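You operate a simulated robot arm through the tools that you are given. There is no shell and no other tool.

The job below is to be done with a simulated robot arm. You get a single attempt, and the scene is never put back.

Task
Lock both pumps, then cap each travel bottle.
Fine: each cap is pressed on the bottle of its colour.

It is judged by the outcome, as a careful person would: the job done as asked, and still so three seconds after it is handed in. It fails if anything else is knocked over, pushed out of place, dropped, spilled or broken. A push-on lid holds only when it is set on centred and level and pressed home; a screw cap is set on level and turned clockwise until tight.

Robot
A 6-joint arm with a three-finger gripper, fixed in place. Base frame: the origin is on the floor under the middle of its stand, x ahead of it, y to its left, z up. Units: m, degrees, N and s.
It reaches about 1.213 m from its shoulder. Its first joint turns from -166.0 to 166.0 degrees. Payload 4.89 kg.
The tool frame sits at the grasp point between the pads (the TCP): z along the fingers, y along the line on which they close. The tips reach 0.03 m beyond it. The gripper opens to 0.164 m; its body begins 0.125 m behind the TCP.
Orientation is that of the tool frame in the base frame, as a unit quaternion [x, y, z, w]. With the fingers straight down and closing along the base's y, the tool's x points along the base's -x, its y along +y and its z along -z.

Tools
- The arm moves only by the tool send_rows. Its argument "steps" is a list of rows, each a list of 7 numbers: the shift along the tool's x, y, z in units of 150 mm (1.0 is 150 mm), then the turn, a rotation vector about the tool's x, y, z in units of 60 degrees (1.0 is 60 degrees), then the closure, from 0 (fully open) to 1 (shut). In form: [[x, y, z, wx, wy, wz, jaw], ...]. A call has 1 to 20 rows; each row is the pose to reach, as a shift and turn from the pose commanded when the call began, along the tool's axes at that moment. A call with a number of a shift or a turn outside -1 to 1 is refused whole. Each row takes 0.2 s and may step no farther than 0.05 m and 8.6 degrees from the row before; otherwise, or with a gripper value out of range, the whole call is refused. A pose out of reach is approached as far as the arm can. The call stops where the force on the tool passes 60 N (or 10 N more than at its start, if that is more) or the arm is blocked; 0.2 s more then pass. Each finger travels about 0.108 m/s and halts on what it meets, pressing with about 34 N; the grip force reading is that of the motor and also rises with nothing between the fingers. The clock runs only during rows and for 0.2 s after the last one: add rows that repeat a pose to give the fingers time. It gives the time, the measured TCP pose, the force on the tool (base axes), the opening and the grip force at its end, in the units of the frame above (readings bear some noise), with the torque about the TCP (base axes, N m) and any sound that the robot's microphone picked up.
- Cameras (640 x 400 px; columns grow to the right, rows downward): "scene" is fixed at [0.2352, -0.493, 1.4544]; the picture's right is [0.76, -0.65, 0.00], its down [-0.17, -0.20, -0.97] and it looks along [0.63, 0.74, -0.26] (base axes); focal length 325 px, centre (320, 200). "wrist" rides on the gripper at [0.076, -0.002, -0.152] in the tool frame; the picture's right is [0.02, 1.00, 0.00], its down [-0.88, 0.02, -0.47] and it looks along [-0.47, 0.01, 0.88] (tool axes); focal length 247 px, centre (320, 200). There is no depth. A picture from a camera that has moved, and an enlarged one, comes with that camera's place and axes in the base frame and with its lens. The place of the scene camera against the robot may be out by one fixed shift of up to 0.025 m in any direction.
- grab_frame(camera): a new picture of that camera. It takes no simulated time.
- move_column(by): moves the trunk up (or, below 0, down) by that many m; the arm rides with it, the base frame stays. It gives what a move gives, with no picture.
- enlarge(camera, box): a new picture of the part [left, top, right, bottom] of that camera's present view, enlarged. It takes no simulated time.
- hand_in(): hands the job in; it is judged then, once.

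Places have to be worked out from the pictures, the camera data and where the tool is seen. Open the gripper and draw the arm clear of the work before you hand the job in, unless the task says otherwise.

The tools are called as a command line: name --pt "numbers of a row" for each row, then --argument value for the rest, lists and objects as JSON in quotes. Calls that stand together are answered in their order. send_rows: Moves the arm, as the interface text tells. Its arguments: {"type":"object","properties":{"steps":{"type":"array"}},"required":["steps"]} The other tools are called the same way: move_column (by) moves the trunk up or down; grab_frame (camera) takes a picture; enlarge (camera, box) takes an enlarged picture of a part of a camera's view; hand_in () hands the job in.

At the start:

```text
time: 0.0
position: [0.5037, 0.2194, 1.2716]
ee_rot: [0.001, 1.0, -0.001, 0.0]
wrist_force: [0.4, 0.8, 0.5]
wrist_torque: [0.01, -0.03, 0.02]
width: 0.1643
finger_force: 0.0
trunk travel left (down, up): [-0.175, 0.215]
```

scene: 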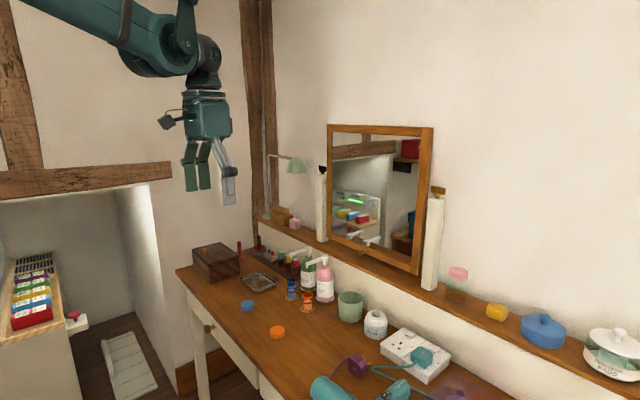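
wrist: 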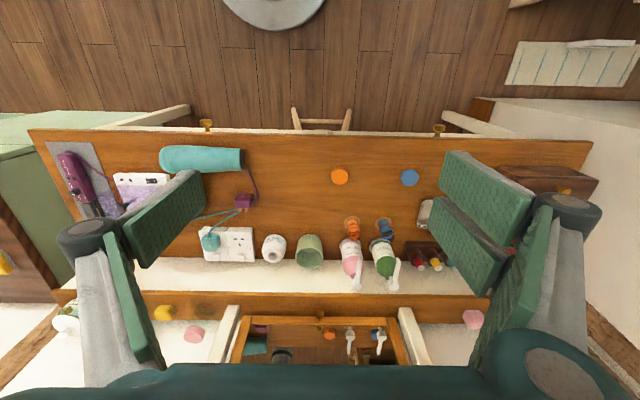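

I start by looking closely at the dresser top: two pump bottles, two travel bottles (orange, blue) and two caps are visible. I enlarge both views to locate them.

enlarge --camera "scene" --box '[220, 230, 400, 350]'

enlarge --camera "wrist" --box '[300, 150, 480, 300]'

```text
3.33 times, centred on (310, 290) of scene
camera zoom: at [0.2352, -0.493, 1.4544], right [0.76, -0.65, 0.0], down [-0.17, -0.2, -0.97], along [0.63, 0.74, -0.26], focal length 1082 px, centre (353, -100)
```

zoom: 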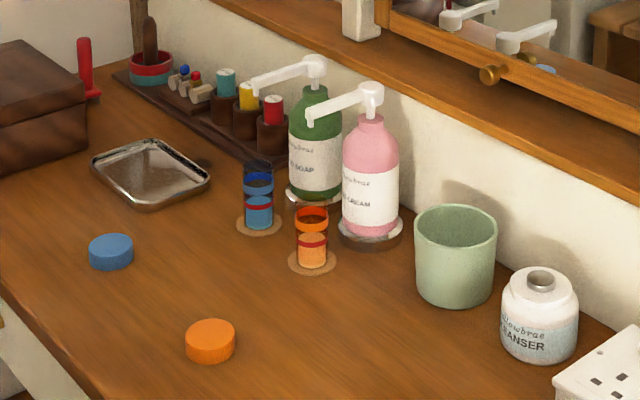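

```text
2.67 times, centred on (390, 225) of wrist
camera zoom: at [0.4263, 0.2168, 1.4248], right [-0.02, 1.0, 0.0], down [0.88, 0.02, 0.47], along [0.47, 0.01, -0.88], focal length 659 px, centre (133, 133)
```

zoom: 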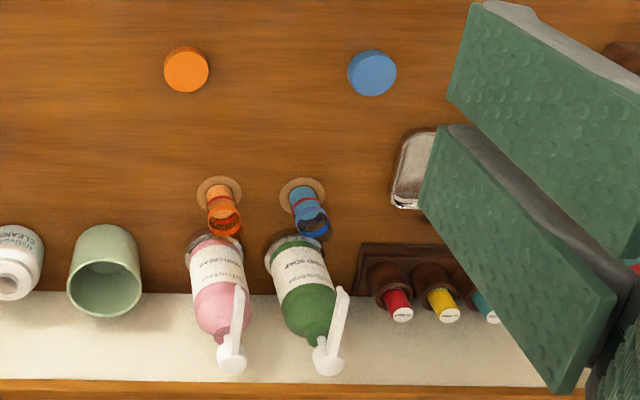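

I look closer at the pump heads and travel bottles for lock marks and neck details.

enlarge --camera "scene" --box '[285, 240, 345, 280]'

enlarge --camera "scene" --box '[280, 270, 343, 312]'

enlarge --camera "wrist" --box '[335, 210, 411, 300]'

enlarge --camera "wrist" --box '[230, 310, 410, 370]'

```text
10.00 times, centred on (315, 260) of scene
camera zoom: at [0.2352, -0.493, 1.4544], right [0.76, -0.65, 0.0], down [-0.17, -0.2, -0.97], along [0.63, 0.74, -0.26], focal length 3246 px, centre (370, -400)
```

zoom: 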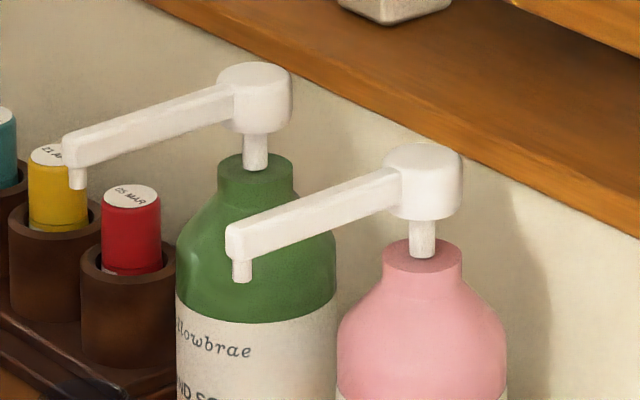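

```text
9.52 times, centred on (312, 291) of scene
camera zoom: at [0.2352, -0.493, 1.4544], right [0.76, -0.65, 0.0], down [-0.17, -0.2, -0.97], along [0.63, 0.74, -0.26], focal length 3092 px, centre (401, -667)
```

zoom: 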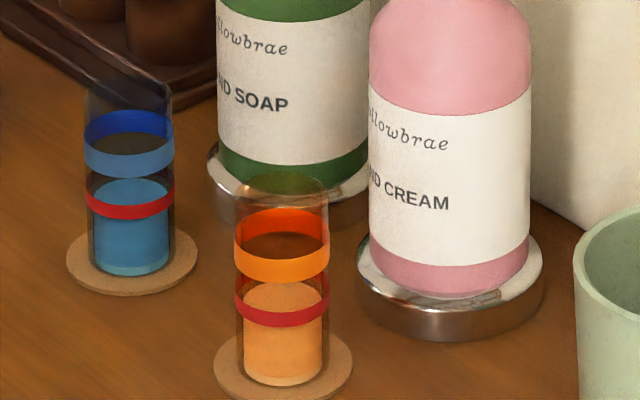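

```text
4.44 times, centred on (373, 255) of wrist
camera zoom: at [0.4263, 0.2168, 1.4248], right [-0.02, 1.0, 0.0], down [0.88, 0.02, 0.47], along [0.47, 0.01, -0.88], focal length 1098 px, centre (84, -44)
```

zoom: 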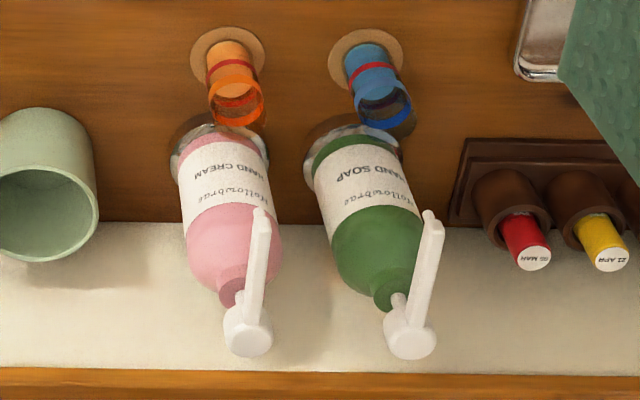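

```text
3.56 times, centred on (320, 340) of wrist
camera zoom: at [0.4263, 0.2168, 1.4248], right [-0.02, 1.0, 0.0], down [0.88, 0.02, 0.47], along [0.47, 0.01, -0.88], focal length 878 px, centre (320, -298)
```

zoom: 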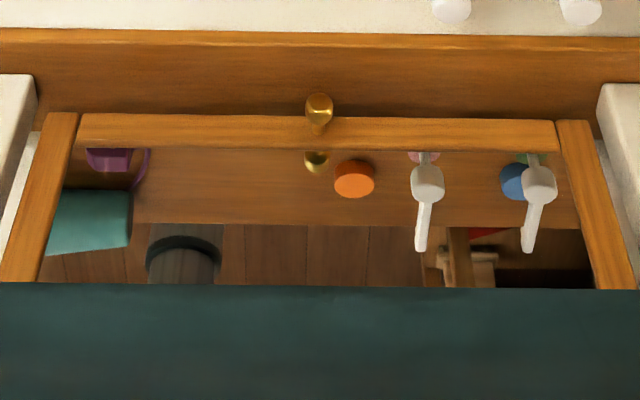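

Rough triangulation: table z≈0.74, pump heads near (0.96, 0.33, 0.92) and (0.96, 0.435, 0.92), with nozzles pointing to −x over the travel bottles at about (0.876, 0.334) and (0.878, 0.437). Caps are near (0.70, 0.28) and (0.70, 0.484). I move the wrist camera closer, staying well above everything.

send_rows --pt "-0.16 0.14 0.1 0 0 0 0" --pt "-0.33 0.28 0.2 0 0 0 0" --pt "-0.5 0.42 0.3 0 0 0 0" --pt "-0.67 0.55 0.4 0 0 0 0" --pt "-0.67 0.55 0.4 0 0 0 0"

```text
time: 1.2
position: [0.6057, 0.3022, 1.2113]
ee_rot: [-0.001, 1.0, 0.0, -0.001]
wrist_force: [1.0, 0.0, -1.4]
wrist_torque: [-0.07, 0.13, -0.01]
width: 0.1641
finger_force: 0.1
trunk travel left (down, up): [-0.175, 0.215]
```

The move was clean; the TCP is at (0.606, 0.302, 1.211). I continue over the work area for a closer look.

send_rows --pt "-0.16 0.14 0.1 0 0 0 0" --pt "-0.33 0.28 0.2 0 0 0 0" --pt "-0.5 0.42 0.3 0 0 0 0" --pt "-0.65 0.55 0.4 0 0 0 0" --pt "-0.65 0.55 0.4 0 0 0 0"

grab_frame --camera "wrist"

grab_frame --camera "scene"

```text
time: 2.4
position: [0.7016, 0.3853, 1.152]
ee_rot: [-0.001, 1.0, 0.0, 0.0]
wrist_force: [1.4, 0.3, 0.1]
wrist_torque: [-0.09, 0.11, 0.0]
width: 0.1641
finger_force: 0.1
trunk travel left (down, up): [-0.175, 0.215]
```

```text
taken
camera wrist: at [0.6253, 0.3824, 1.3048], right [-0.02, 1.0, 0.0], down [0.88, 0.02, 0.47], along [0.47, 0.01, -0.88], focal length 247 px, centre (320, 200)
```

wrist: 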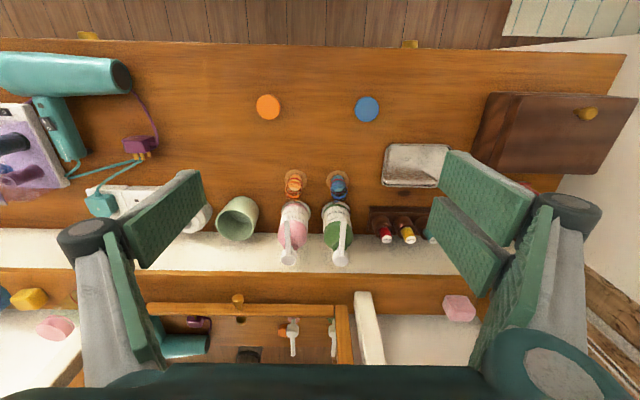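

```text
taken
```

scene: 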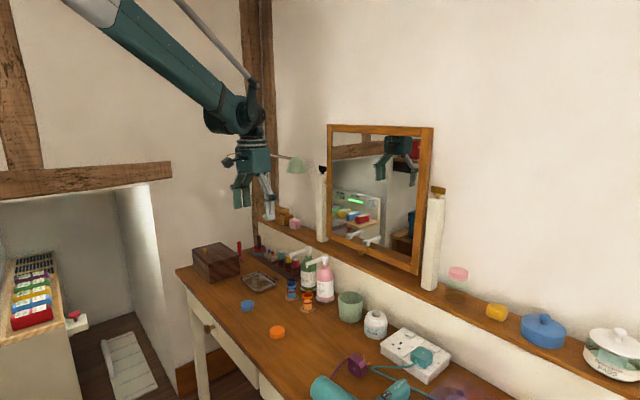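

I zoom in on the pumps and travel bottles in this nearer wrist view.

enlarge --camera "wrist" --box '[260, 160, 380, 275]'

enlarge --camera "wrist" --box '[270, 215, 360, 275]'

enlarge --camera "wrist" --box '[240, 80, 400, 140]'

enlarge --camera "wrist" --box '[140, 270, 400, 370]'

```text
3.48 times, centred on (320, 218) of wrist
camera zoom: at [0.6253, 0.3824, 1.3048], right [-0.02, 1.0, 0.0], down [0.88, 0.02, 0.47], along [0.47, 0.01, -0.88], focal length 859 px, centre (320, 139)
```

zoom: 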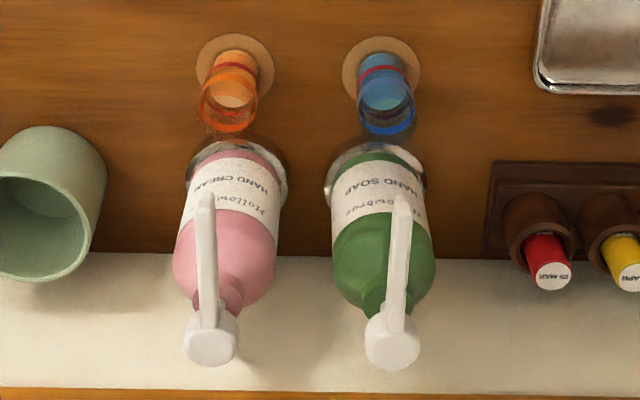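

```text
6.67 times, centred on (315, 245) of wrist
camera zoom: at [0.6253, 0.3824, 1.3048], right [-0.02, 1.0, 0.0], down [0.88, 0.02, 0.47], along [0.47, 0.01, -0.88], focal length 1646 px, centre (353, -100)
```

zoom: 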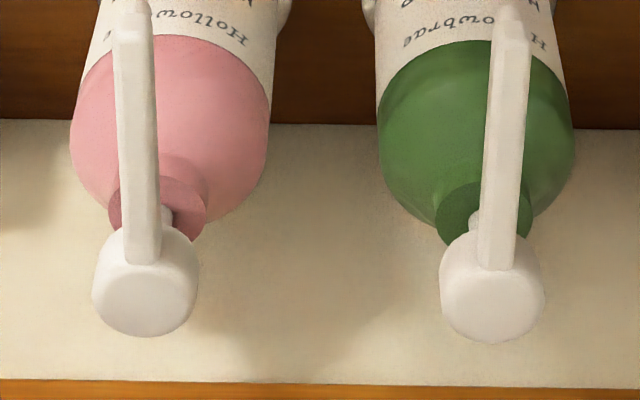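

```text
4.00 times, centred on (320, 110) of wrist
camera zoom: at [0.6253, 0.3824, 1.3048], right [-0.02, 1.0, 0.0], down [0.88, 0.02, 0.47], along [0.47, 0.01, -0.88], focal length 988 px, centre (320, 560)
```

zoom: 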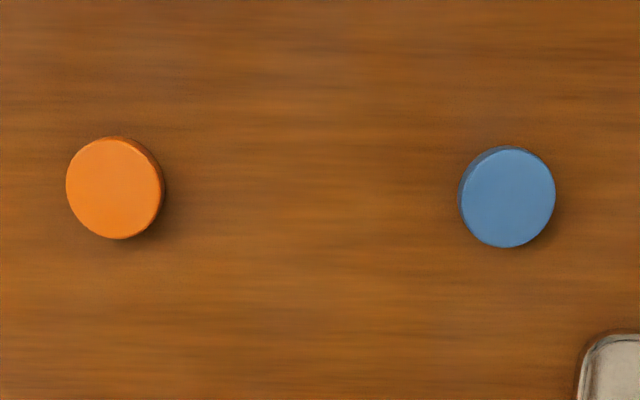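

```text
2.46 times, centred on (270, 320) of wrist
camera zoom: at [0.6253, 0.3824, 1.3048], right [-0.02, 1.0, 0.0], down [0.88, 0.02, 0.47], along [0.47, 0.01, -0.88], focal length 608 px, centre (443, -95)
```

zoom: 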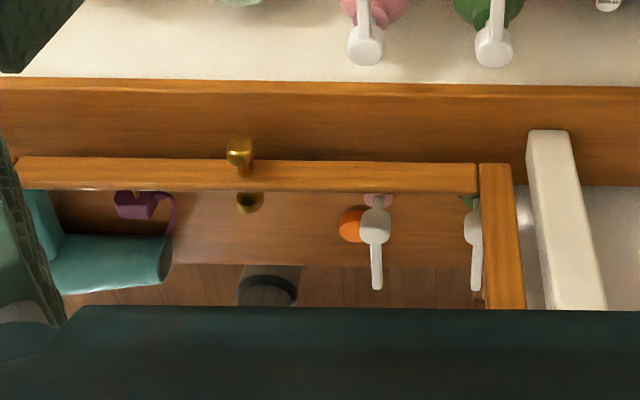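

I examine the gripper's finger layout before deciding how to grasp the pump heads.

enlarge --camera "scene" --box '[210, 120, 310, 220]'

enlarge --camera "scene" --box '[320, 120, 440, 250]'

```text
4.00 times, centred on (260, 170) of scene
camera zoom: at [0.2352, -0.493, 1.4544], right [0.76, -0.65, 0.0], down [-0.17, -0.2, -0.97], along [0.63, 0.74, -0.26], focal length 1299 px, centre (560, 320)
```

zoom: 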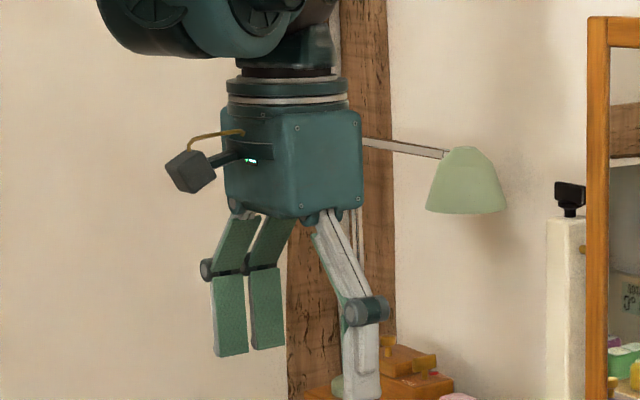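

```text
3.08 times, centred on (380, 185) of scene
camera zoom: at [0.2352, -0.493, 1.4544], right [0.76, -0.65, 0.0], down [-0.17, -0.2, -0.97], along [0.63, 0.74, -0.26], focal length 999 px, centre (135, 246)
```

zoom: 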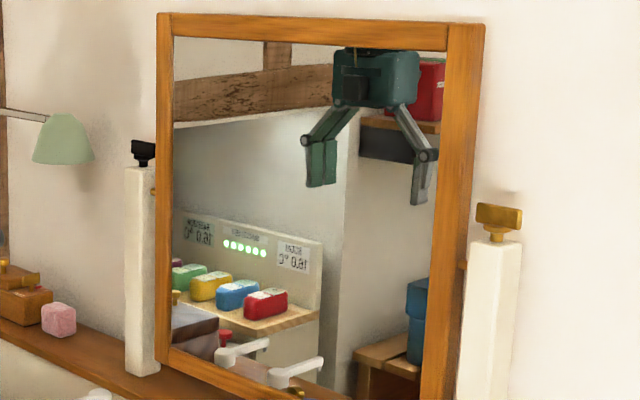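

The two-finger side is toward +y, the single finger toward −y. I estimate pink head axis ≈(0.952, 0.329), top z≈0.936, and green ≈(0.952, 0.429). I half-close the gripper and move above the pink pump, still high, to refine its place.

send_rows --pt "-0.2 -0.08 0 0 0 0 0.2" --pt "-0.4 -0.16 0.05 0 0 0 0.4" --pt "-0.6 -0.24 0.1 0 0 0 0.57" --pt "-0.8 -0.32 0.15 0 0 0 0.57" --pt "-1.0 -0.375 0.2 0 0 0 0.57" --pt "-1.0 -0.375 0.2 0 0 0 0.57"

grab_frame --camera "wrist"

grab_frame --camera "scene"

```text
time: 3.8
position: [0.8521, 0.3275, 1.1223]
ee_rot: [0.001, 1.0, 0.0, 0.0]
wrist_force: [0.2, -0.1, -1.3]
wrist_torque: [-0.01, 0.1, 0.02]
width: 0.0703
finger_force: 0.1
trunk travel left (down, up): [-0.175, 0.215]
```

```text
taken
camera wrist: at [0.7757, 0.3246, 1.2741], right [-0.02, 1.0, 0.0], down [0.88, 0.02, 0.47], along [0.47, 0.01, -0.88], focal length 247 px, centre (320, 200)
```

wrist: 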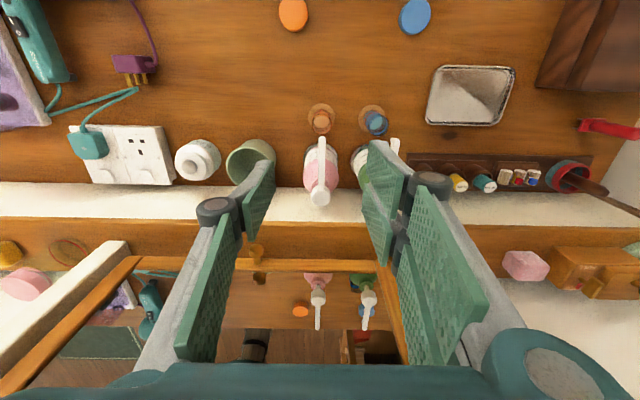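

```text
taken
```

scene: 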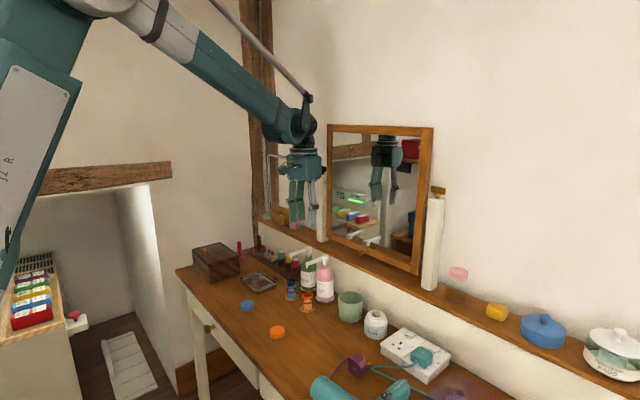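

The mirror's lower edge is about x≈1.06, so there is room at x≈0.95. I zoom the wrist view on the pumps to refine their positions from this third viewpoint.

enlarge --camera "wrist" --box '[280, 90, 420, 220]'

enlarge --camera "wrist" --box '[270, 0, 450, 40]'

```text
3.08 times, centred on (350, 155) of wrist
camera zoom: at [0.7757, 0.3246, 1.2741], right [-0.02, 1.0, 0.0], down [0.88, 0.02, 0.47], along [0.47, 0.01, -0.88], focal length 760 px, centre (228, 338)
```

zoom: 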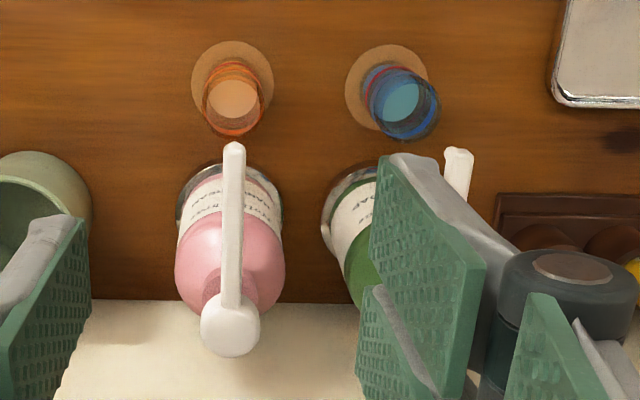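

```text
3.56 times, centred on (360, 20) of wrist
camera zoom: at [0.7757, 0.3246, 1.2741], right [-0.02, 1.0, 0.0], down [0.88, 0.02, 0.47], along [0.47, 0.01, -0.88], focal length 878 px, centre (178, 840)
```

zoom: 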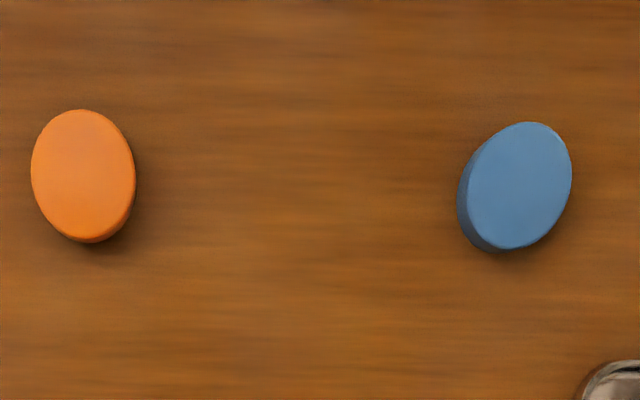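

Pink head axis ≈(0.950, 0.3295), head top z≈0.94, diameter ≈0.029. I move to 8 cm above it and look again from both cameras.

send_rows --pt "-0.22 0.0 0.1 0 0 0 0.57" --pt "-0.44 0.013 0.2 0 0 0 0.57" --pt "-0.653 0.013 0.35 0 0 0 0.57" --pt "-0.653 0.013 0.55 0 0 0 0.57" --pt "-0.653 0.013 0.68 0 0 0 0.57" --pt "-0.653 0.013 0.68 0 0 0 0.57"

grab_frame --camera "wrist"

enlarge --camera "scene" --box '[265, 190, 385, 310]'

```text
time: 5.2
position: [0.9514, 0.3319, 1.0205]
ee_rot: [-0.001, 1.0, 0.0, 0.0]
wrist_force: [0.5, -0.2, -0.5]
wrist_torque: [-0.01, 0.06, -0.02]
width: 0.0706
finger_force: 0.0
trunk travel left (down, up): [-0.175, 0.215]
```

```text
taken
camera wrist: at [0.8731, 0.328, 1.1728], right [-0.02, 1.0, 0.0], down [0.88, 0.02, 0.47], along [0.47, 0.01, -0.88], focal length 247 px, centre (320, 200)
```

wrist: 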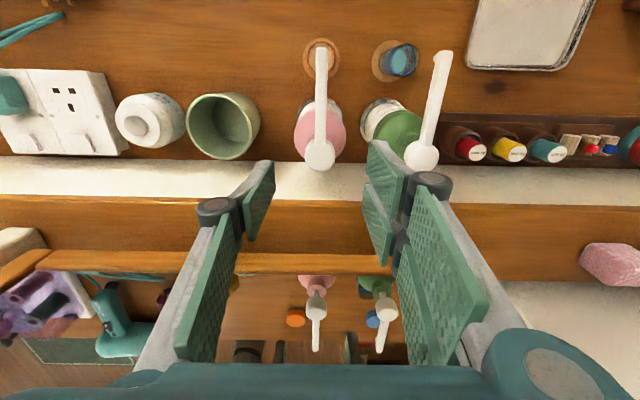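

```text
3.33 times, centred on (325, 250) of scene
camera zoom: at [0.2352, -0.493, 1.4544], right [0.76, -0.65, 0.0], down [-0.17, -0.2, -0.97], along [0.63, 0.74, -0.26], focal length 1082 px, centre (303, 33)
```

zoom: 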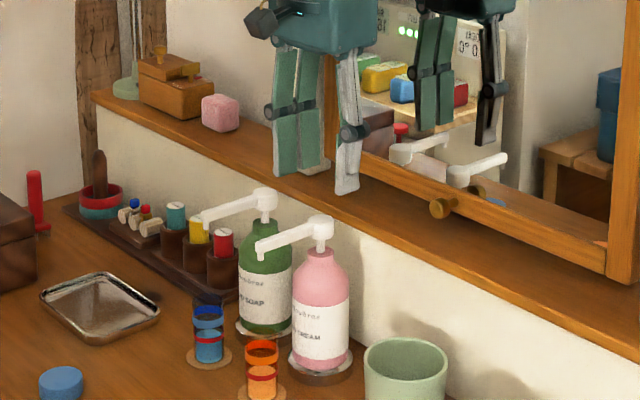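

The head sits centred between the fingers. I descend so the tips reach just below the head (tips z≈0.912, above the bottle neck at ≈0.90), without closing yet.

send_rows --pt "0.008 -0.005 0.15 0 0 0 0.57" --pt "0.012 -0.007 0.3 0 0 0 0.57" --pt "0.016 -0.007 0.42 0 0 0 0.57" --pt "0.016 -0.007 0.52 0 0 0 0.57" --pt "0.016 -0.007 0.52 0 0 0 0.57"

grab_frame --camera "wrist"

enlarge --camera "scene" --box '[285, 215, 365, 285]'

```text
time: 6.4
position: [0.9488, 0.3302, 0.9411]
ee_rot: [0.0, 1.0, 0.0, 0.0]
wrist_force: [-0.6, 0.0, -0.1]
wrist_torque: [0.01, 0.0, 0.01]
width: 0.0704
finger_force: 0.1
trunk travel left (down, up): [-0.175, 0.215]
```

```text
taken
camera wrist: at [0.8701, 0.327, 1.094], right [-0.02, 1.0, 0.0], down [0.88, 0.02, 0.47], along [0.47, 0.01, -0.88], focal length 247 px, centre (320, 200)
```

wrist: 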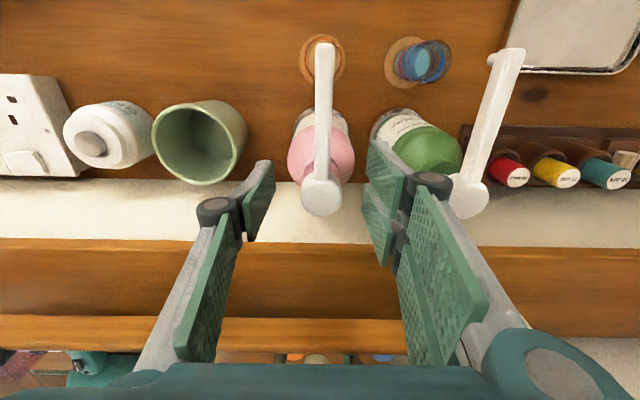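

```text
5.71 times, centred on (325, 250) of scene
camera zoom: at [0.2352, -0.493, 1.4544], right [0.76, -0.65, 0.0], down [-0.17, -0.2, -0.97], along [0.63, 0.74, -0.26], focal length 1855 px, centre (291, -86)
```

zoom: 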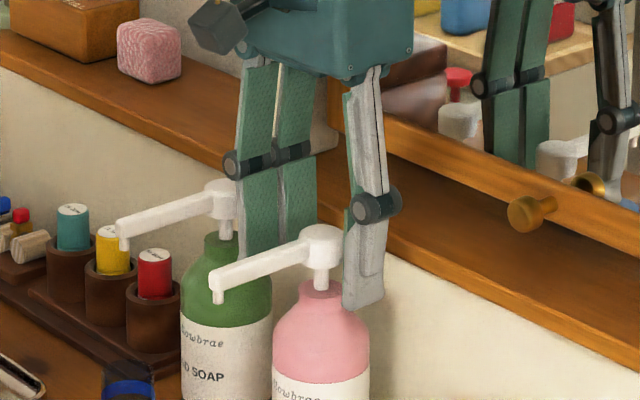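

Everything is centred (head at image centre, fingers evenly spaced). I close gently onto the head.

send_rows --pt "0 0 0 0 0 0 0.68" --pt "0 0 0 0 0 0 0.76" --pt "0 0 0 0 0 0 0.82" --pt "0 0 0 0 0 0 0.86" --pt "0 0 0 0 0 0 0.86"

grab_frame --camera "wrist"

enlarge --camera "scene" --box '[285, 215, 365, 285]'

```text
time: 7.6
position: [0.9466, 0.3298, 0.9421]
ee_rot: [0.0, 1.0, 0.0, 0.0]
wrist_force: [1.1, 10.2, -0.8]
wrist_torque: [0.18, -0.03, 0.0]
width: 0.0272
finger_force: 45.2
trunk travel left (down, up): [-0.175, 0.215]
```

```text
taken
camera wrist: at [0.87, 0.3278, 1.094], right [-0.02, 1.0, 0.0], down [0.88, 0.02, 0.47], along [0.47, 0.01, -0.88], focal length 247 px, centre (320, 200)
```

wrist: 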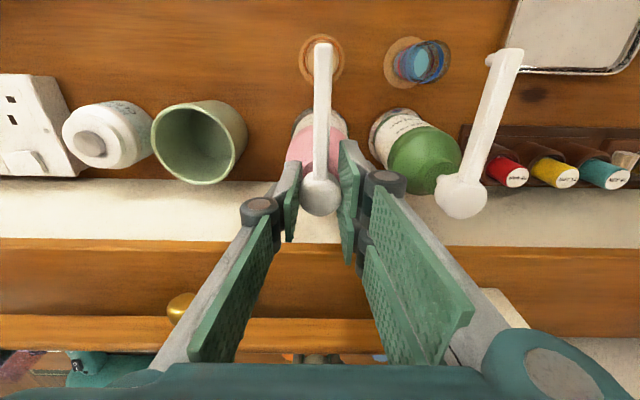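

```text
5.71 times, centred on (325, 250) of scene
camera zoom: at [0.2352, -0.493, 1.4544], right [0.76, -0.65, 0.0], down [-0.17, -0.2, -0.97], along [0.63, 0.74, -0.26], focal length 1855 px, centre (291, -86)
```

zoom: 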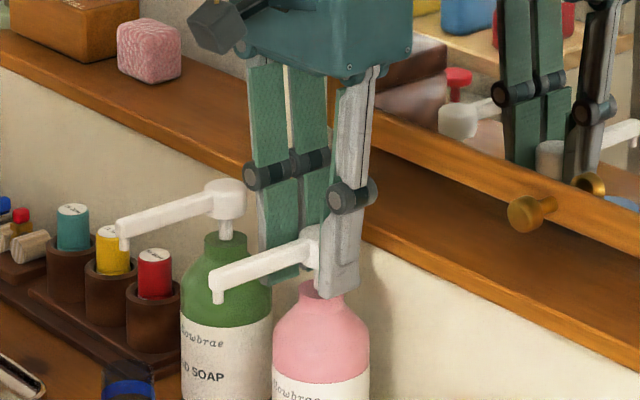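

The head is gripped (width 0.027) but there's a 10 N side load in y. I shift the tool a hair toward +y to relieve it before turning.

send_rows --pt "0 0.007 0 0 0 0 0.86" --pt "0 0.013 0 0 0 0 0.86" --pt "0 0.013 0 0 0 0 0.86"

```text
time: 8.4
position: [0.9477, 0.3308, 0.942]
ee_rot: [-0.001, 1.0, 0.0, 0.0]
wrist_force: [0.6, -0.8, -3.4]
wrist_torque: [0.02, 0.04, 0.03]
width: 0.0273
finger_force: 44.7
trunk travel left (down, up): [-0.175, 0.215]
```

Side load is gone. I now turn the head clockwise (seen from above) by a small trial amount, about 12°, watching torque and sound.

send_rows --pt "0 0 0 0 0 0.06 0.86" --pt "0 0 0 0 0 0.13 0.86" --pt "0 0 0 0 0 0.2 0.86" --pt "0 0 0 0 0 0.2 0.86"

grab_frame --camera "wrist"

enlarge --camera "scene" --box '[285, 215, 365, 285]'

```text
time: 9.4
position: [0.948, 0.3303, 0.9419]
ee_rot: [0.104, 0.995, 0.0, 0.0]
wrist_force: [0.0, -4.4, -4.1]
wrist_torque: [-0.03, 0.07, 0.41]
width: 0.0275
finger_force: 44.8
trunk travel left (down, up): [-0.175, 0.215]
```

```text
taken
camera wrist: at [0.871, 0.3446, 1.0948], right [0.19, 0.98, 0.0], down [0.87, -0.16, 0.47], along [0.46, -0.09, -0.88], focal length 247 px, centre (320, 200)
```

wrist: 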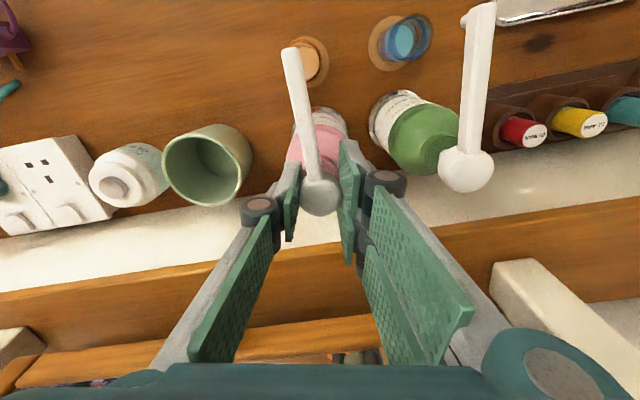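

```text
5.71 times, centred on (325, 250) of scene
camera zoom: at [0.2352, -0.493, 1.4544], right [0.76, -0.65, 0.0], down [-0.17, -0.2, -0.97], along [0.63, 0.74, -0.26], focal length 1855 px, centre (291, -86)
```

zoom: 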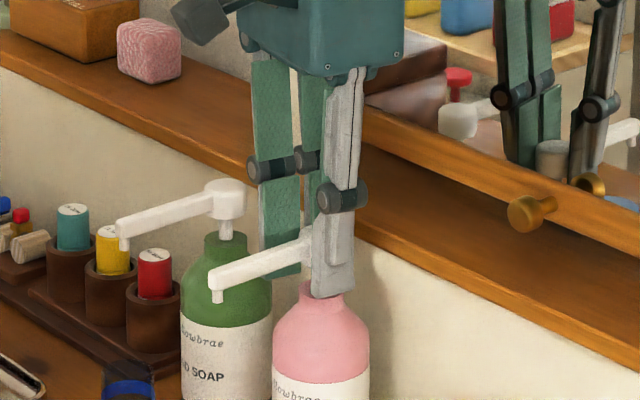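

The nozzle did not follow: 0.41 N·m of torque built up and the fingers slipped, so clockwise seems blocked. I turn back the other way by 12° and see whether the head follows counter-clockwise.

send_rows --pt "0 0 0 0 0 -0.07 0.86" --pt "0 0 0 0 0 -0.14 0.86" --pt "0 0 0 0 0 -0.2 0.86" --pt "0 0 0 0 0 -0.2 0.86"

grab_frame --camera "wrist"

enlarge --camera "scene" --box '[285, 215, 365, 285]'

```text
time: 10.4
position: [0.9473, 0.3312, 0.9422]
ee_rot: [-0.001, 1.0, -0.001, 0.0]
wrist_force: [-3.5, -11.4, -2.5]
wrist_torque: [-0.11, 0.05, -0.04]
width: 0.0275
finger_force: 44.8
trunk travel left (down, up): [-0.175, 0.215]
```

```text
taken
camera wrist: at [0.8696, 0.328, 1.0948], right [-0.02, 1.0, 0.0], down [0.88, 0.02, 0.47], along [0.47, 0.01, -0.88], focal length 247 px, centre (320, 200)
```

wrist: 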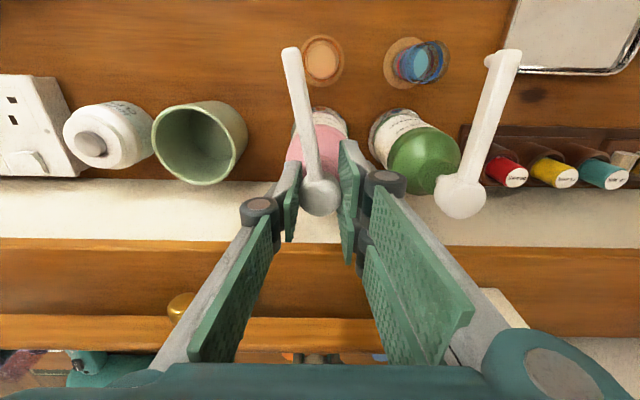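

```text
5.71 times, centred on (325, 250) of scene
camera zoom: at [0.2352, -0.493, 1.4544], right [0.76, -0.65, 0.0], down [-0.17, -0.2, -0.97], along [0.63, 0.74, -0.26], focal length 1855 px, centre (291, -86)
```

zoom: 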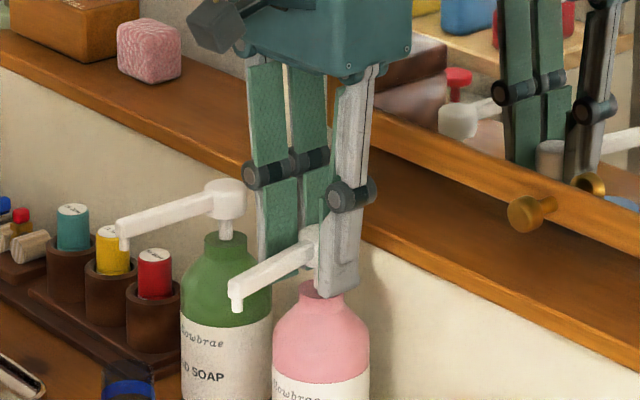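

Counter-clockwise the head turns freely (nozzle swung about 12°, torque only −0.04 N·m, no lock sound yet). I continue counter-clockwise in steps, relieving the side load slightly.

send_rows --pt "0 -0.012 0 0 0 0 0.86" --pt "0 -0.012 0 0 0 -0.1 0.86" --pt "0 -0.012 0 0 0 -0.2 0.86" --pt "0 -0.012 0 0 0 -0.3 0.86" --pt "0 -0.012 0 0 0 -0.4 0.86" --pt "0 -0.012 0 0 0 -0.4 0.86"

grab_frame --camera "wrist"

enlarge --camera "scene" --box '[285, 215, 365, 285]'

```text
time: 11.8
position: [0.947, 0.3293, 0.9412]
ee_rot: [-0.209, 0.978, 0.0, 0.0]
wrist_force: [-3.0, 1.0, -1.6]
wrist_torque: [0.01, 0.04, -0.02]
width: 0.0274
finger_force: 45.0
trunk travel left (down, up): [-0.175, 0.215]
```

```text
taken
camera wrist: at [0.8772, 0.2958, 1.0947], right [-0.43, 0.9, 0.0], down [0.8, 0.38, 0.47], along [0.43, 0.2, -0.88], focal length 247 px, centre (320, 200)
```

wrist: 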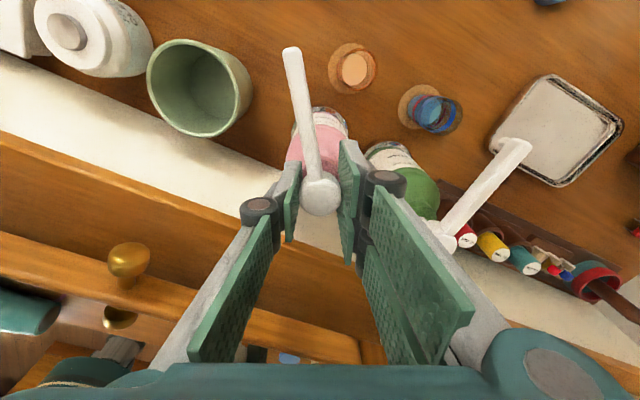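

```text
5.71 times, centred on (325, 250) of scene
camera zoom: at [0.2352, -0.493, 1.4544], right [0.76, -0.65, 0.0], down [-0.17, -0.2, -0.97], along [0.63, 0.74, -0.26], focal length 1855 px, centre (291, -86)
```

zoom: 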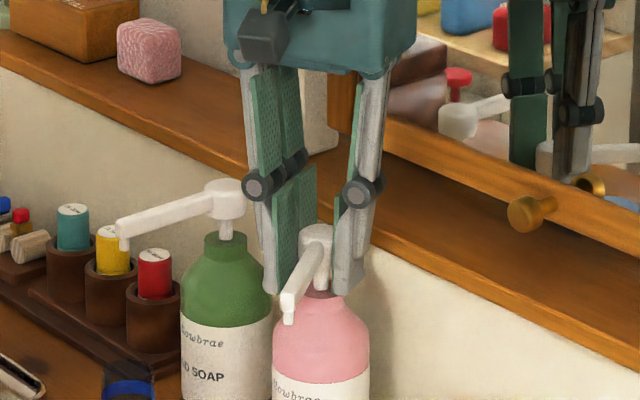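

The head follows the gripper (about 36° so far), low torque, no click. I continue counter-clockwise another 24°.

send_rows --pt "0 0 0 0 0 -0.1 0.86" --pt "0 0 0 0 0 -0.2 0.86" --pt "0 0 0 0 0 -0.3 0.86" --pt "0 0 0 0 0 -0.4 0.86" --pt "0 0 0 0 0 -0.4 0.86"

enlarge --camera "scene" --box '[285, 215, 365, 285]'

```text
time: 13.0
position: [0.9477, 0.3283, 0.942]
ee_rot: [-0.407, 0.913, 0.0, 0.001]
wrist_force: [11.6, -11.7, 0.8]
wrist_torque: [-0.15, -0.15, -0.03]
width: 0.0277
finger_force: 45.1
trunk travel left (down, up): [-0.175, 0.215]
```

```text
5.71 times, centred on (325, 250) of scene
camera zoom: at [0.2352, -0.493, 1.4544], right [0.76, -0.65, 0.0], down [-0.17, -0.2, -0.97], along [0.63, 0.74, -0.26], focal length 1855 px, centre (291, -86)
```

zoom: 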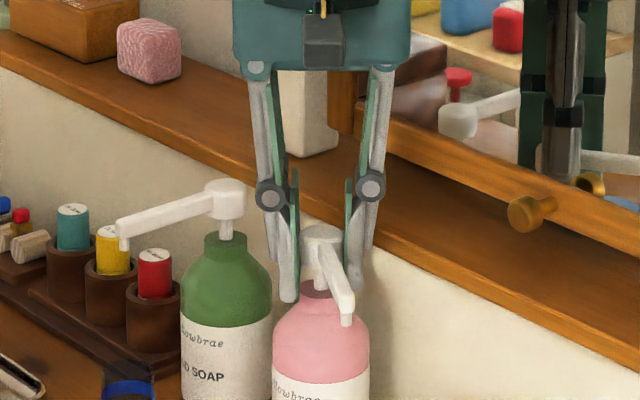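

About 60° turned, still free, though a 16 N side load shows my rotation centre is ~3 mm off the head axis. I shift to relieve it and carry on counter-clockwise.

send_rows --pt "-0.006 -0.009 0 0 0 0 0.86" --pt "-0.013 -0.019 0 0 0 0 0.86" --pt "-0.013 -0.019 0 0 0 -0.1 0.86" --pt "-0.013 -0.019 0 0 0 -0.2 0.86" --pt "-0.013 -0.019 0 0 0 -0.3 0.86" --pt "-0.013 -0.019 0 0 0 -0.3 0.86"

enlarge --camera "scene" --box '[285, 215, 365, 285]'

grab_frame --camera "wrist"

```text
time: 14.4
position: [0.9489, 0.3297, 0.9423]
ee_rot: [-0.546, 0.838, 0.0, 0.0]
wrist_force: [-27.3, -6.9, -15.7]
wrist_torque: [0.02, 0.19, 0.01]
width: 0.0275
finger_force: 44.6
trunk travel left (down, up): [-0.175, 0.215]
```

```text
5.71 times, centred on (325, 250) of scene
camera zoom: at [0.2352, -0.493, 1.4544], right [0.76, -0.65, 0.0], down [-0.17, -0.2, -0.97], along [0.63, 0.74, -0.26], focal length 1855 px, centre (291, -86)
```

zoom: 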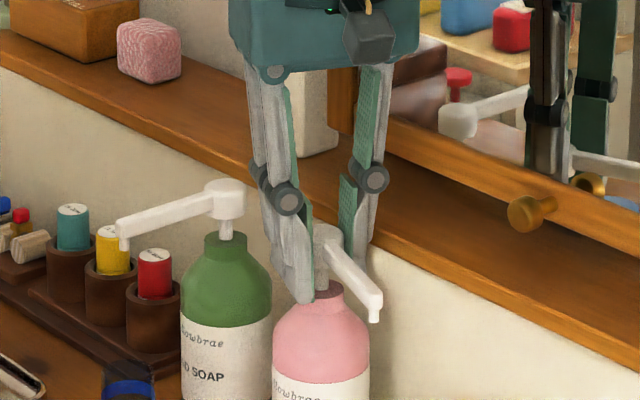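

```text
taken
camera wrist: at [0.9193, 0.258, 1.0949], right [-0.92, 0.39, 0.0], down [0.34, 0.81, 0.47], along [0.18, 0.44, -0.88], focal length 247 px, centre (320, 200)
```

wrist: 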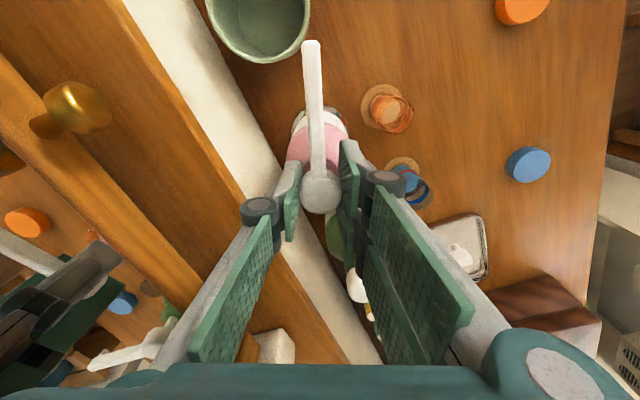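

A larger side load (−27 N in x) built up and the fingers slipped about 12°, so the head may be at a stop near 66°. I relax the grip to remove the load and see the true head angle.

send_rows --pt "0.006 0.01 0 0 0 0 0.86" --pt "0.012 0.019 0.003 0 0 0 0.86" --pt "0.012 0.019 0.003 0 0 0 0.86"

grab_frame --camera "wrist"

```text
time: 15.2
position: [0.949, 0.3285, 0.9424]
ee_rot: [-0.545, 0.839, 0.0, 0.002]
wrist_force: [35.6, 15.0, 13.1]
wrist_torque: [0.68, -0.75, -0.01]
width: 0.0274
finger_force: 45.4
trunk travel left (down, up): [-0.175, 0.215]
```

```text
taken
camera wrist: at [0.9185, 0.2579, 1.0942], right [-0.92, 0.39, 0.0], down [0.34, 0.81, 0.47], along [0.19, 0.44, -0.88], focal length 247 px, centre (320, 200)
```

wrist: 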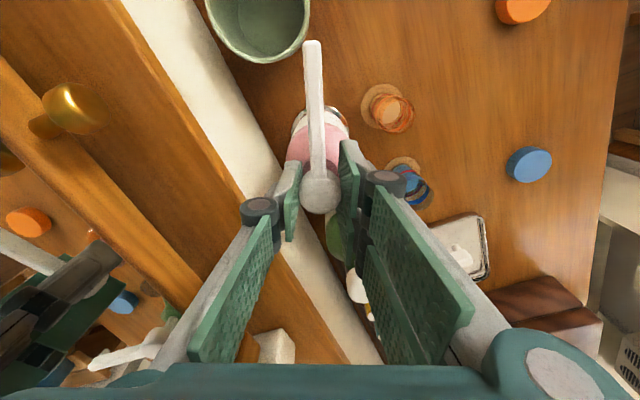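

The correction overshot (stiffness about 20 N/mm); I move back about half of it to balance the load.

send_rows --pt "-0.004 -0.006 0 0 0 0 0.86" --pt "-0.007 -0.011 -0.002 0 0 0 0.86" --pt "-0.007 -0.011 -0.002 0 0 0 0.86"

enlarge --camera "scene" --box '[285, 215, 365, 305]'

```text
time: 16.0
position: [0.9495, 0.3294, 0.9412]
ee_rot: [-0.546, 0.838, 0.0, 0.0]
wrist_force: [25.7, 14.8, 15.9]
wrist_torque: [0.24, -0.18, 0.0]
width: 0.027
finger_force: 45.7
trunk travel left (down, up): [-0.175, 0.215]
```

```text
4.44 times, centred on (325, 260) of scene
camera zoom: at [0.2352, -0.493, 1.4544], right [0.76, -0.65, 0.0], down [-0.17, -0.2, -0.97], along [0.63, 0.74, -0.26], focal length 1443 px, centre (298, -67)
```

zoom: 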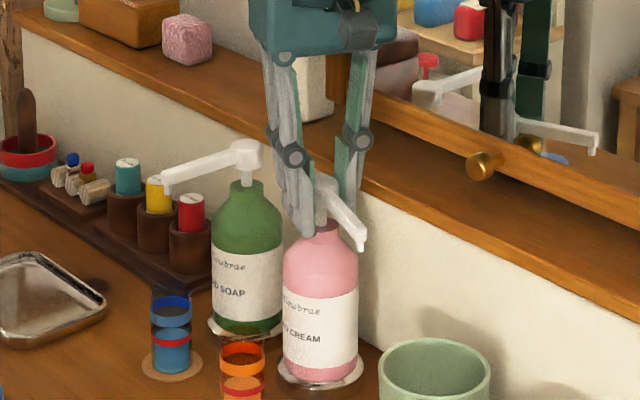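

Loads are not settling, so I open the fingers slightly to release the head completely and check.

send_rows --pt "0 0 0 0 0 0 0.75" --pt "0 0 0 0 0 0 0.6" --pt "0 0 0 0 0 0 0.6"

grab_frame --camera "wrist"

enlarge --camera "scene" --box '[285, 215, 365, 305]'

```text
time: 16.8
position: [0.9489, 0.3288, 0.9421]
ee_rot: [-0.545, 0.838, 0.0, 0.0]
wrist_force: [-0.8, -1.0, -1.0]
wrist_torque: [0.01, -0.01, 0.0]
width: 0.0655
finger_force: 0.0
trunk travel left (down, up): [-0.175, 0.215]
```

```text
taken
camera wrist: at [0.9186, 0.2574, 1.0944], right [-0.92, 0.39, 0.0], down [0.34, 0.81, 0.47], along [0.18, 0.44, -0.88], focal length 247 px, centre (320, 200)
```

wrist: 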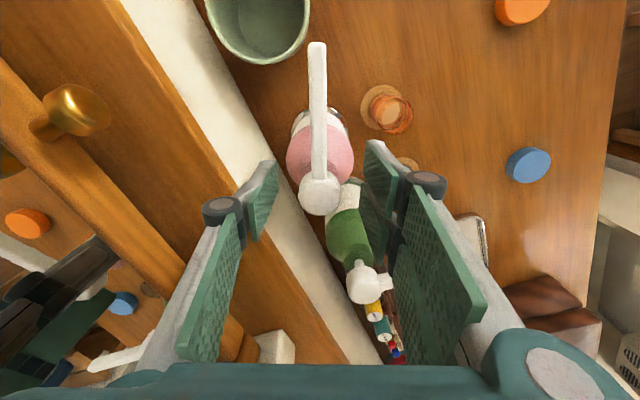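

```text
4.44 times, centred on (325, 260) of scene
camera zoom: at [0.2352, -0.493, 1.4544], right [0.76, -0.65, 0.0], down [-0.17, -0.2, -0.97], along [0.63, 0.74, -0.26], focal length 1443 px, centre (298, -67)
```

zoom: 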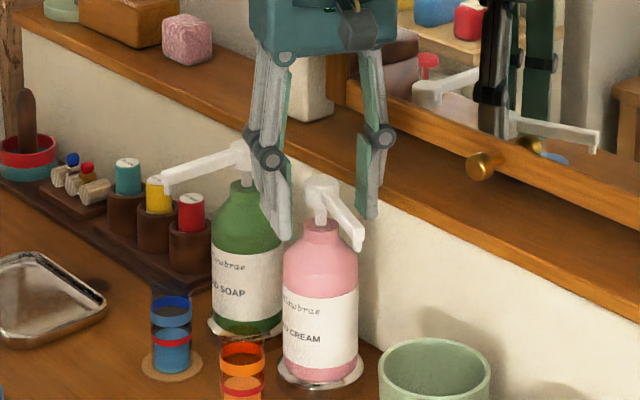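

Unloaded, the head is upright and its nozzle sits at about 66° counter-clockwise, well centred on my TCP. I re-grip more lightly and continue counter-clockwise to find whether it goes on or stops.

send_rows --pt "0 0 0 0 0 0 0.74" --pt "0 0 0 0 0 0 0.81" --pt "0 0 0 0 0 0 0.84" --pt "0 0 0 0 0 0 0.84"

```text
time: 17.8
position: [0.9491, 0.3281, 0.9413]
ee_rot: [-0.545, 0.839, 0.0, 0.0]
wrist_force: [-0.1, -0.7, -1.0]
wrist_torque: [0.03, 0.05, -0.03]
width: 0.0273
finger_force: 44.6
trunk travel left (down, up): [-0.175, 0.215]
```

The re-grip is well balanced (near-zero side force). I turn counter-clockwise by 12° and check the torque.

send_rows --pt "0 0 0 0 0 -0.07 0.84" --pt "0 0 0 0 0 -0.14 0.84" --pt "0 0 0 0 0 -0.2 0.84"

grab_frame --camera "wrist"

```text
time: 18.6
position: [0.9497, 0.328, 0.9418]
ee_rot: [-0.63, 0.777, 0.0, 0.0]
wrist_force: [5.4, -0.9, -0.1]
wrist_torque: [0.01, -0.01, -0.03]
width: 0.0273
finger_force: 44.7
trunk travel left (down, up): [-0.175, 0.215]
```

```text
taken
camera wrist: at [0.9344, 0.2527, 1.0943], right [-0.98, 0.19, 0.0], down [0.16, 0.87, 0.47], along [0.09, 0.46, -0.88], focal length 247 px, centre (320, 200)
```

wrist: 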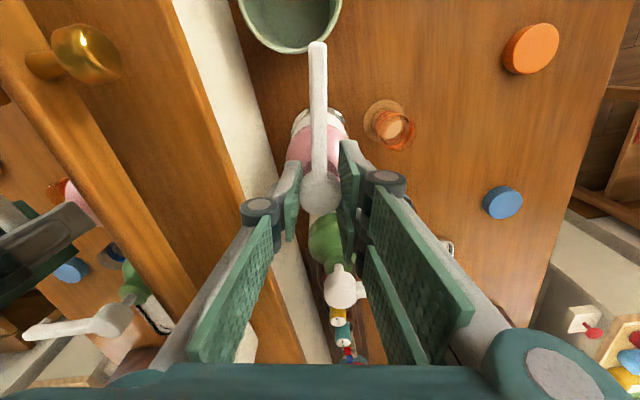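

The head follows freely (about 78° now). I continue another ~14° counter-clockwise.

send_rows --pt "0 0 0 0 0 -0.08 0.84" --pt "0 0 0 0 0 -0.16 0.84" --pt "0 0 0 0 0 -0.24 0.84"

grab_frame --camera "wrist"

```text
time: 19.4
position: [0.9494, 0.3284, 0.9419]
ee_rot: [0.722, -0.691, 0.0, 0.0]
wrist_force: [6.5, -2.2, -0.9]
wrist_torque: [-0.04, -0.08, -0.04]
width: 0.0291
finger_force: 3.4
trunk travel left (down, up): [-0.175, 0.215]
```

```text
taken
camera wrist: at [0.9536, 0.2517, 1.0943], right [-1.0, -0.07, 0.0], down [-0.06, 0.88, 0.47], along [-0.03, 0.47, -0.88], focal length 247 px, centre (320, 200)
```

wrist: 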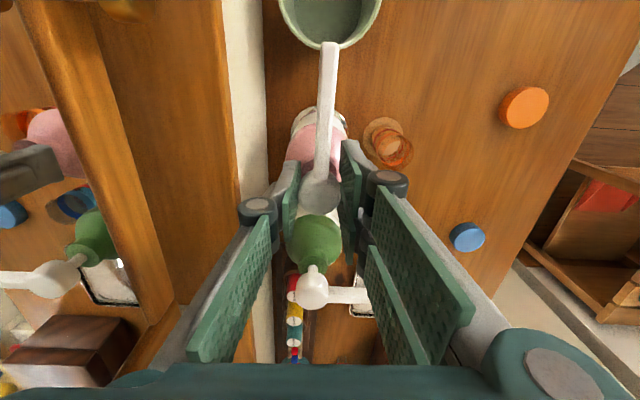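

The nozzle is now ~89–90° round (pointing −y), and it lagged the gripper slightly, hinting at a stop. I tighten and try a little more to confirm a stop by torque.

send_rows --pt "0 0 0 0 0 0 0.86" --pt "0 0 0 0 0 0 0.86" --pt "0 0 0 0 0 -0.06 0.86" --pt "0 0 0 0 0 -0.12 0.86"

grab_frame --camera "wrist"

enlarge --camera "scene" --box '[285, 215, 365, 305]'

```text
time: 20.4
position: [0.9496, 0.3297, 0.9403]
ee_rot: [0.764, -0.645, 0.0, 0.0]
wrist_force: [25.5, 7.2, 1.5]
wrist_torque: [0.09, -0.32, -0.6]
width: 0.0273
finger_force: 45.4
trunk travel left (down, up): [-0.175, 0.215]
```

```text
taken
camera wrist: at [0.9636, 0.2535, 1.0937], right [-0.98, -0.19, 0.0], down [-0.17, 0.86, 0.47], along [-0.09, 0.46, -0.88], focal length 247 px, centre (320, 200)
```

wrist: 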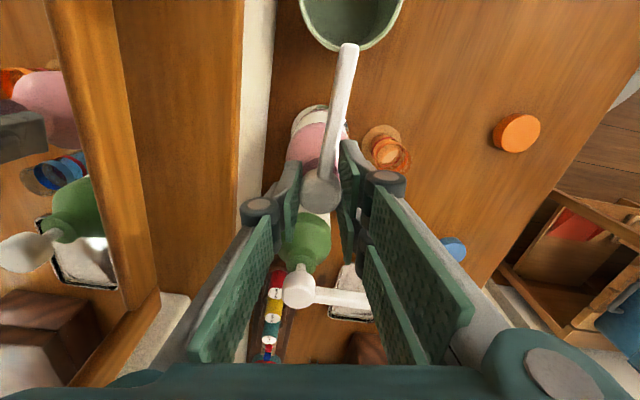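

```text
4.44 times, centred on (325, 260) of scene
camera zoom: at [0.2352, -0.493, 1.4544], right [0.76, -0.65, 0.0], down [-0.17, -0.2, -0.97], along [0.63, 0.74, -0.26], focal length 1443 px, centre (298, -67)
```

zoom: 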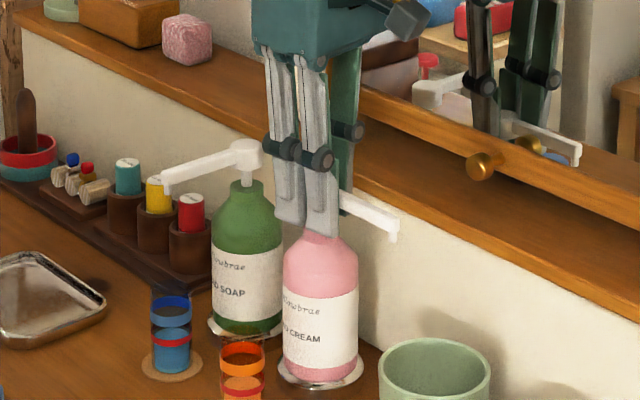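

Torque rose to −0.6 N·m with the nozzle staying at ≈90°: a definite end stop after a quarter turn counter-clockwise. I release, then check whether the head resists being pressed (locked) with a tiny 1 mm probe.

send_rows --pt "0 0 0 0 0 0 0.8" --pt "0 0 0 0 0 0 0.68" --pt "0 0 0 0 0 0 0.6" --pt "0 0 0 0 0 0.08 0.6" --pt "0 0 0 0 0 0.16 0.6" --pt "0 0 0 0 0 0.16 0.6"

enlarge --camera "scene" --box '[285, 215, 365, 305]'

grab_frame --camera "wrist"

```text
time: 21.8
position: [0.9481, 0.3288, 0.9428]
ee_rot: [0.707, -0.707, 0.0, 0.0]
wrist_force: [0.5, 0.5, -0.4]
wrist_torque: [-0.01, -0.01, -0.01]
width: 0.0656
finger_force: 0.0
trunk travel left (down, up): [-0.175, 0.215]
```

```text
4.44 times, centred on (325, 260) of scene
camera zoom: at [0.2352, -0.493, 1.4544], right [0.76, -0.65, 0.0], down [-0.17, -0.2, -0.97], along [0.63, 0.74, -0.26], focal length 1443 px, centre (298, -67)
```

zoom: 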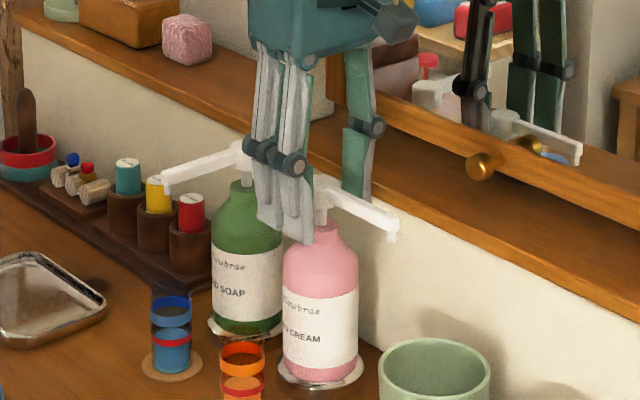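

```text
taken
camera wrist: at [0.9498, 0.2517, 1.0946], right [-1.0, -0.02, 0.0], down [-0.02, 0.88, 0.47], along [-0.01, 0.47, -0.88], focal length 247 px, centre (320, 200)
```

wrist: 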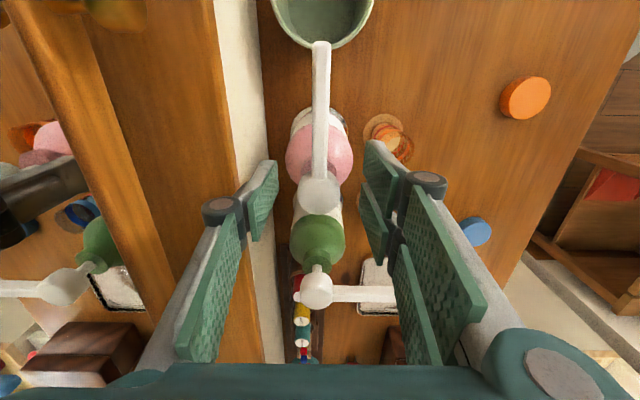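

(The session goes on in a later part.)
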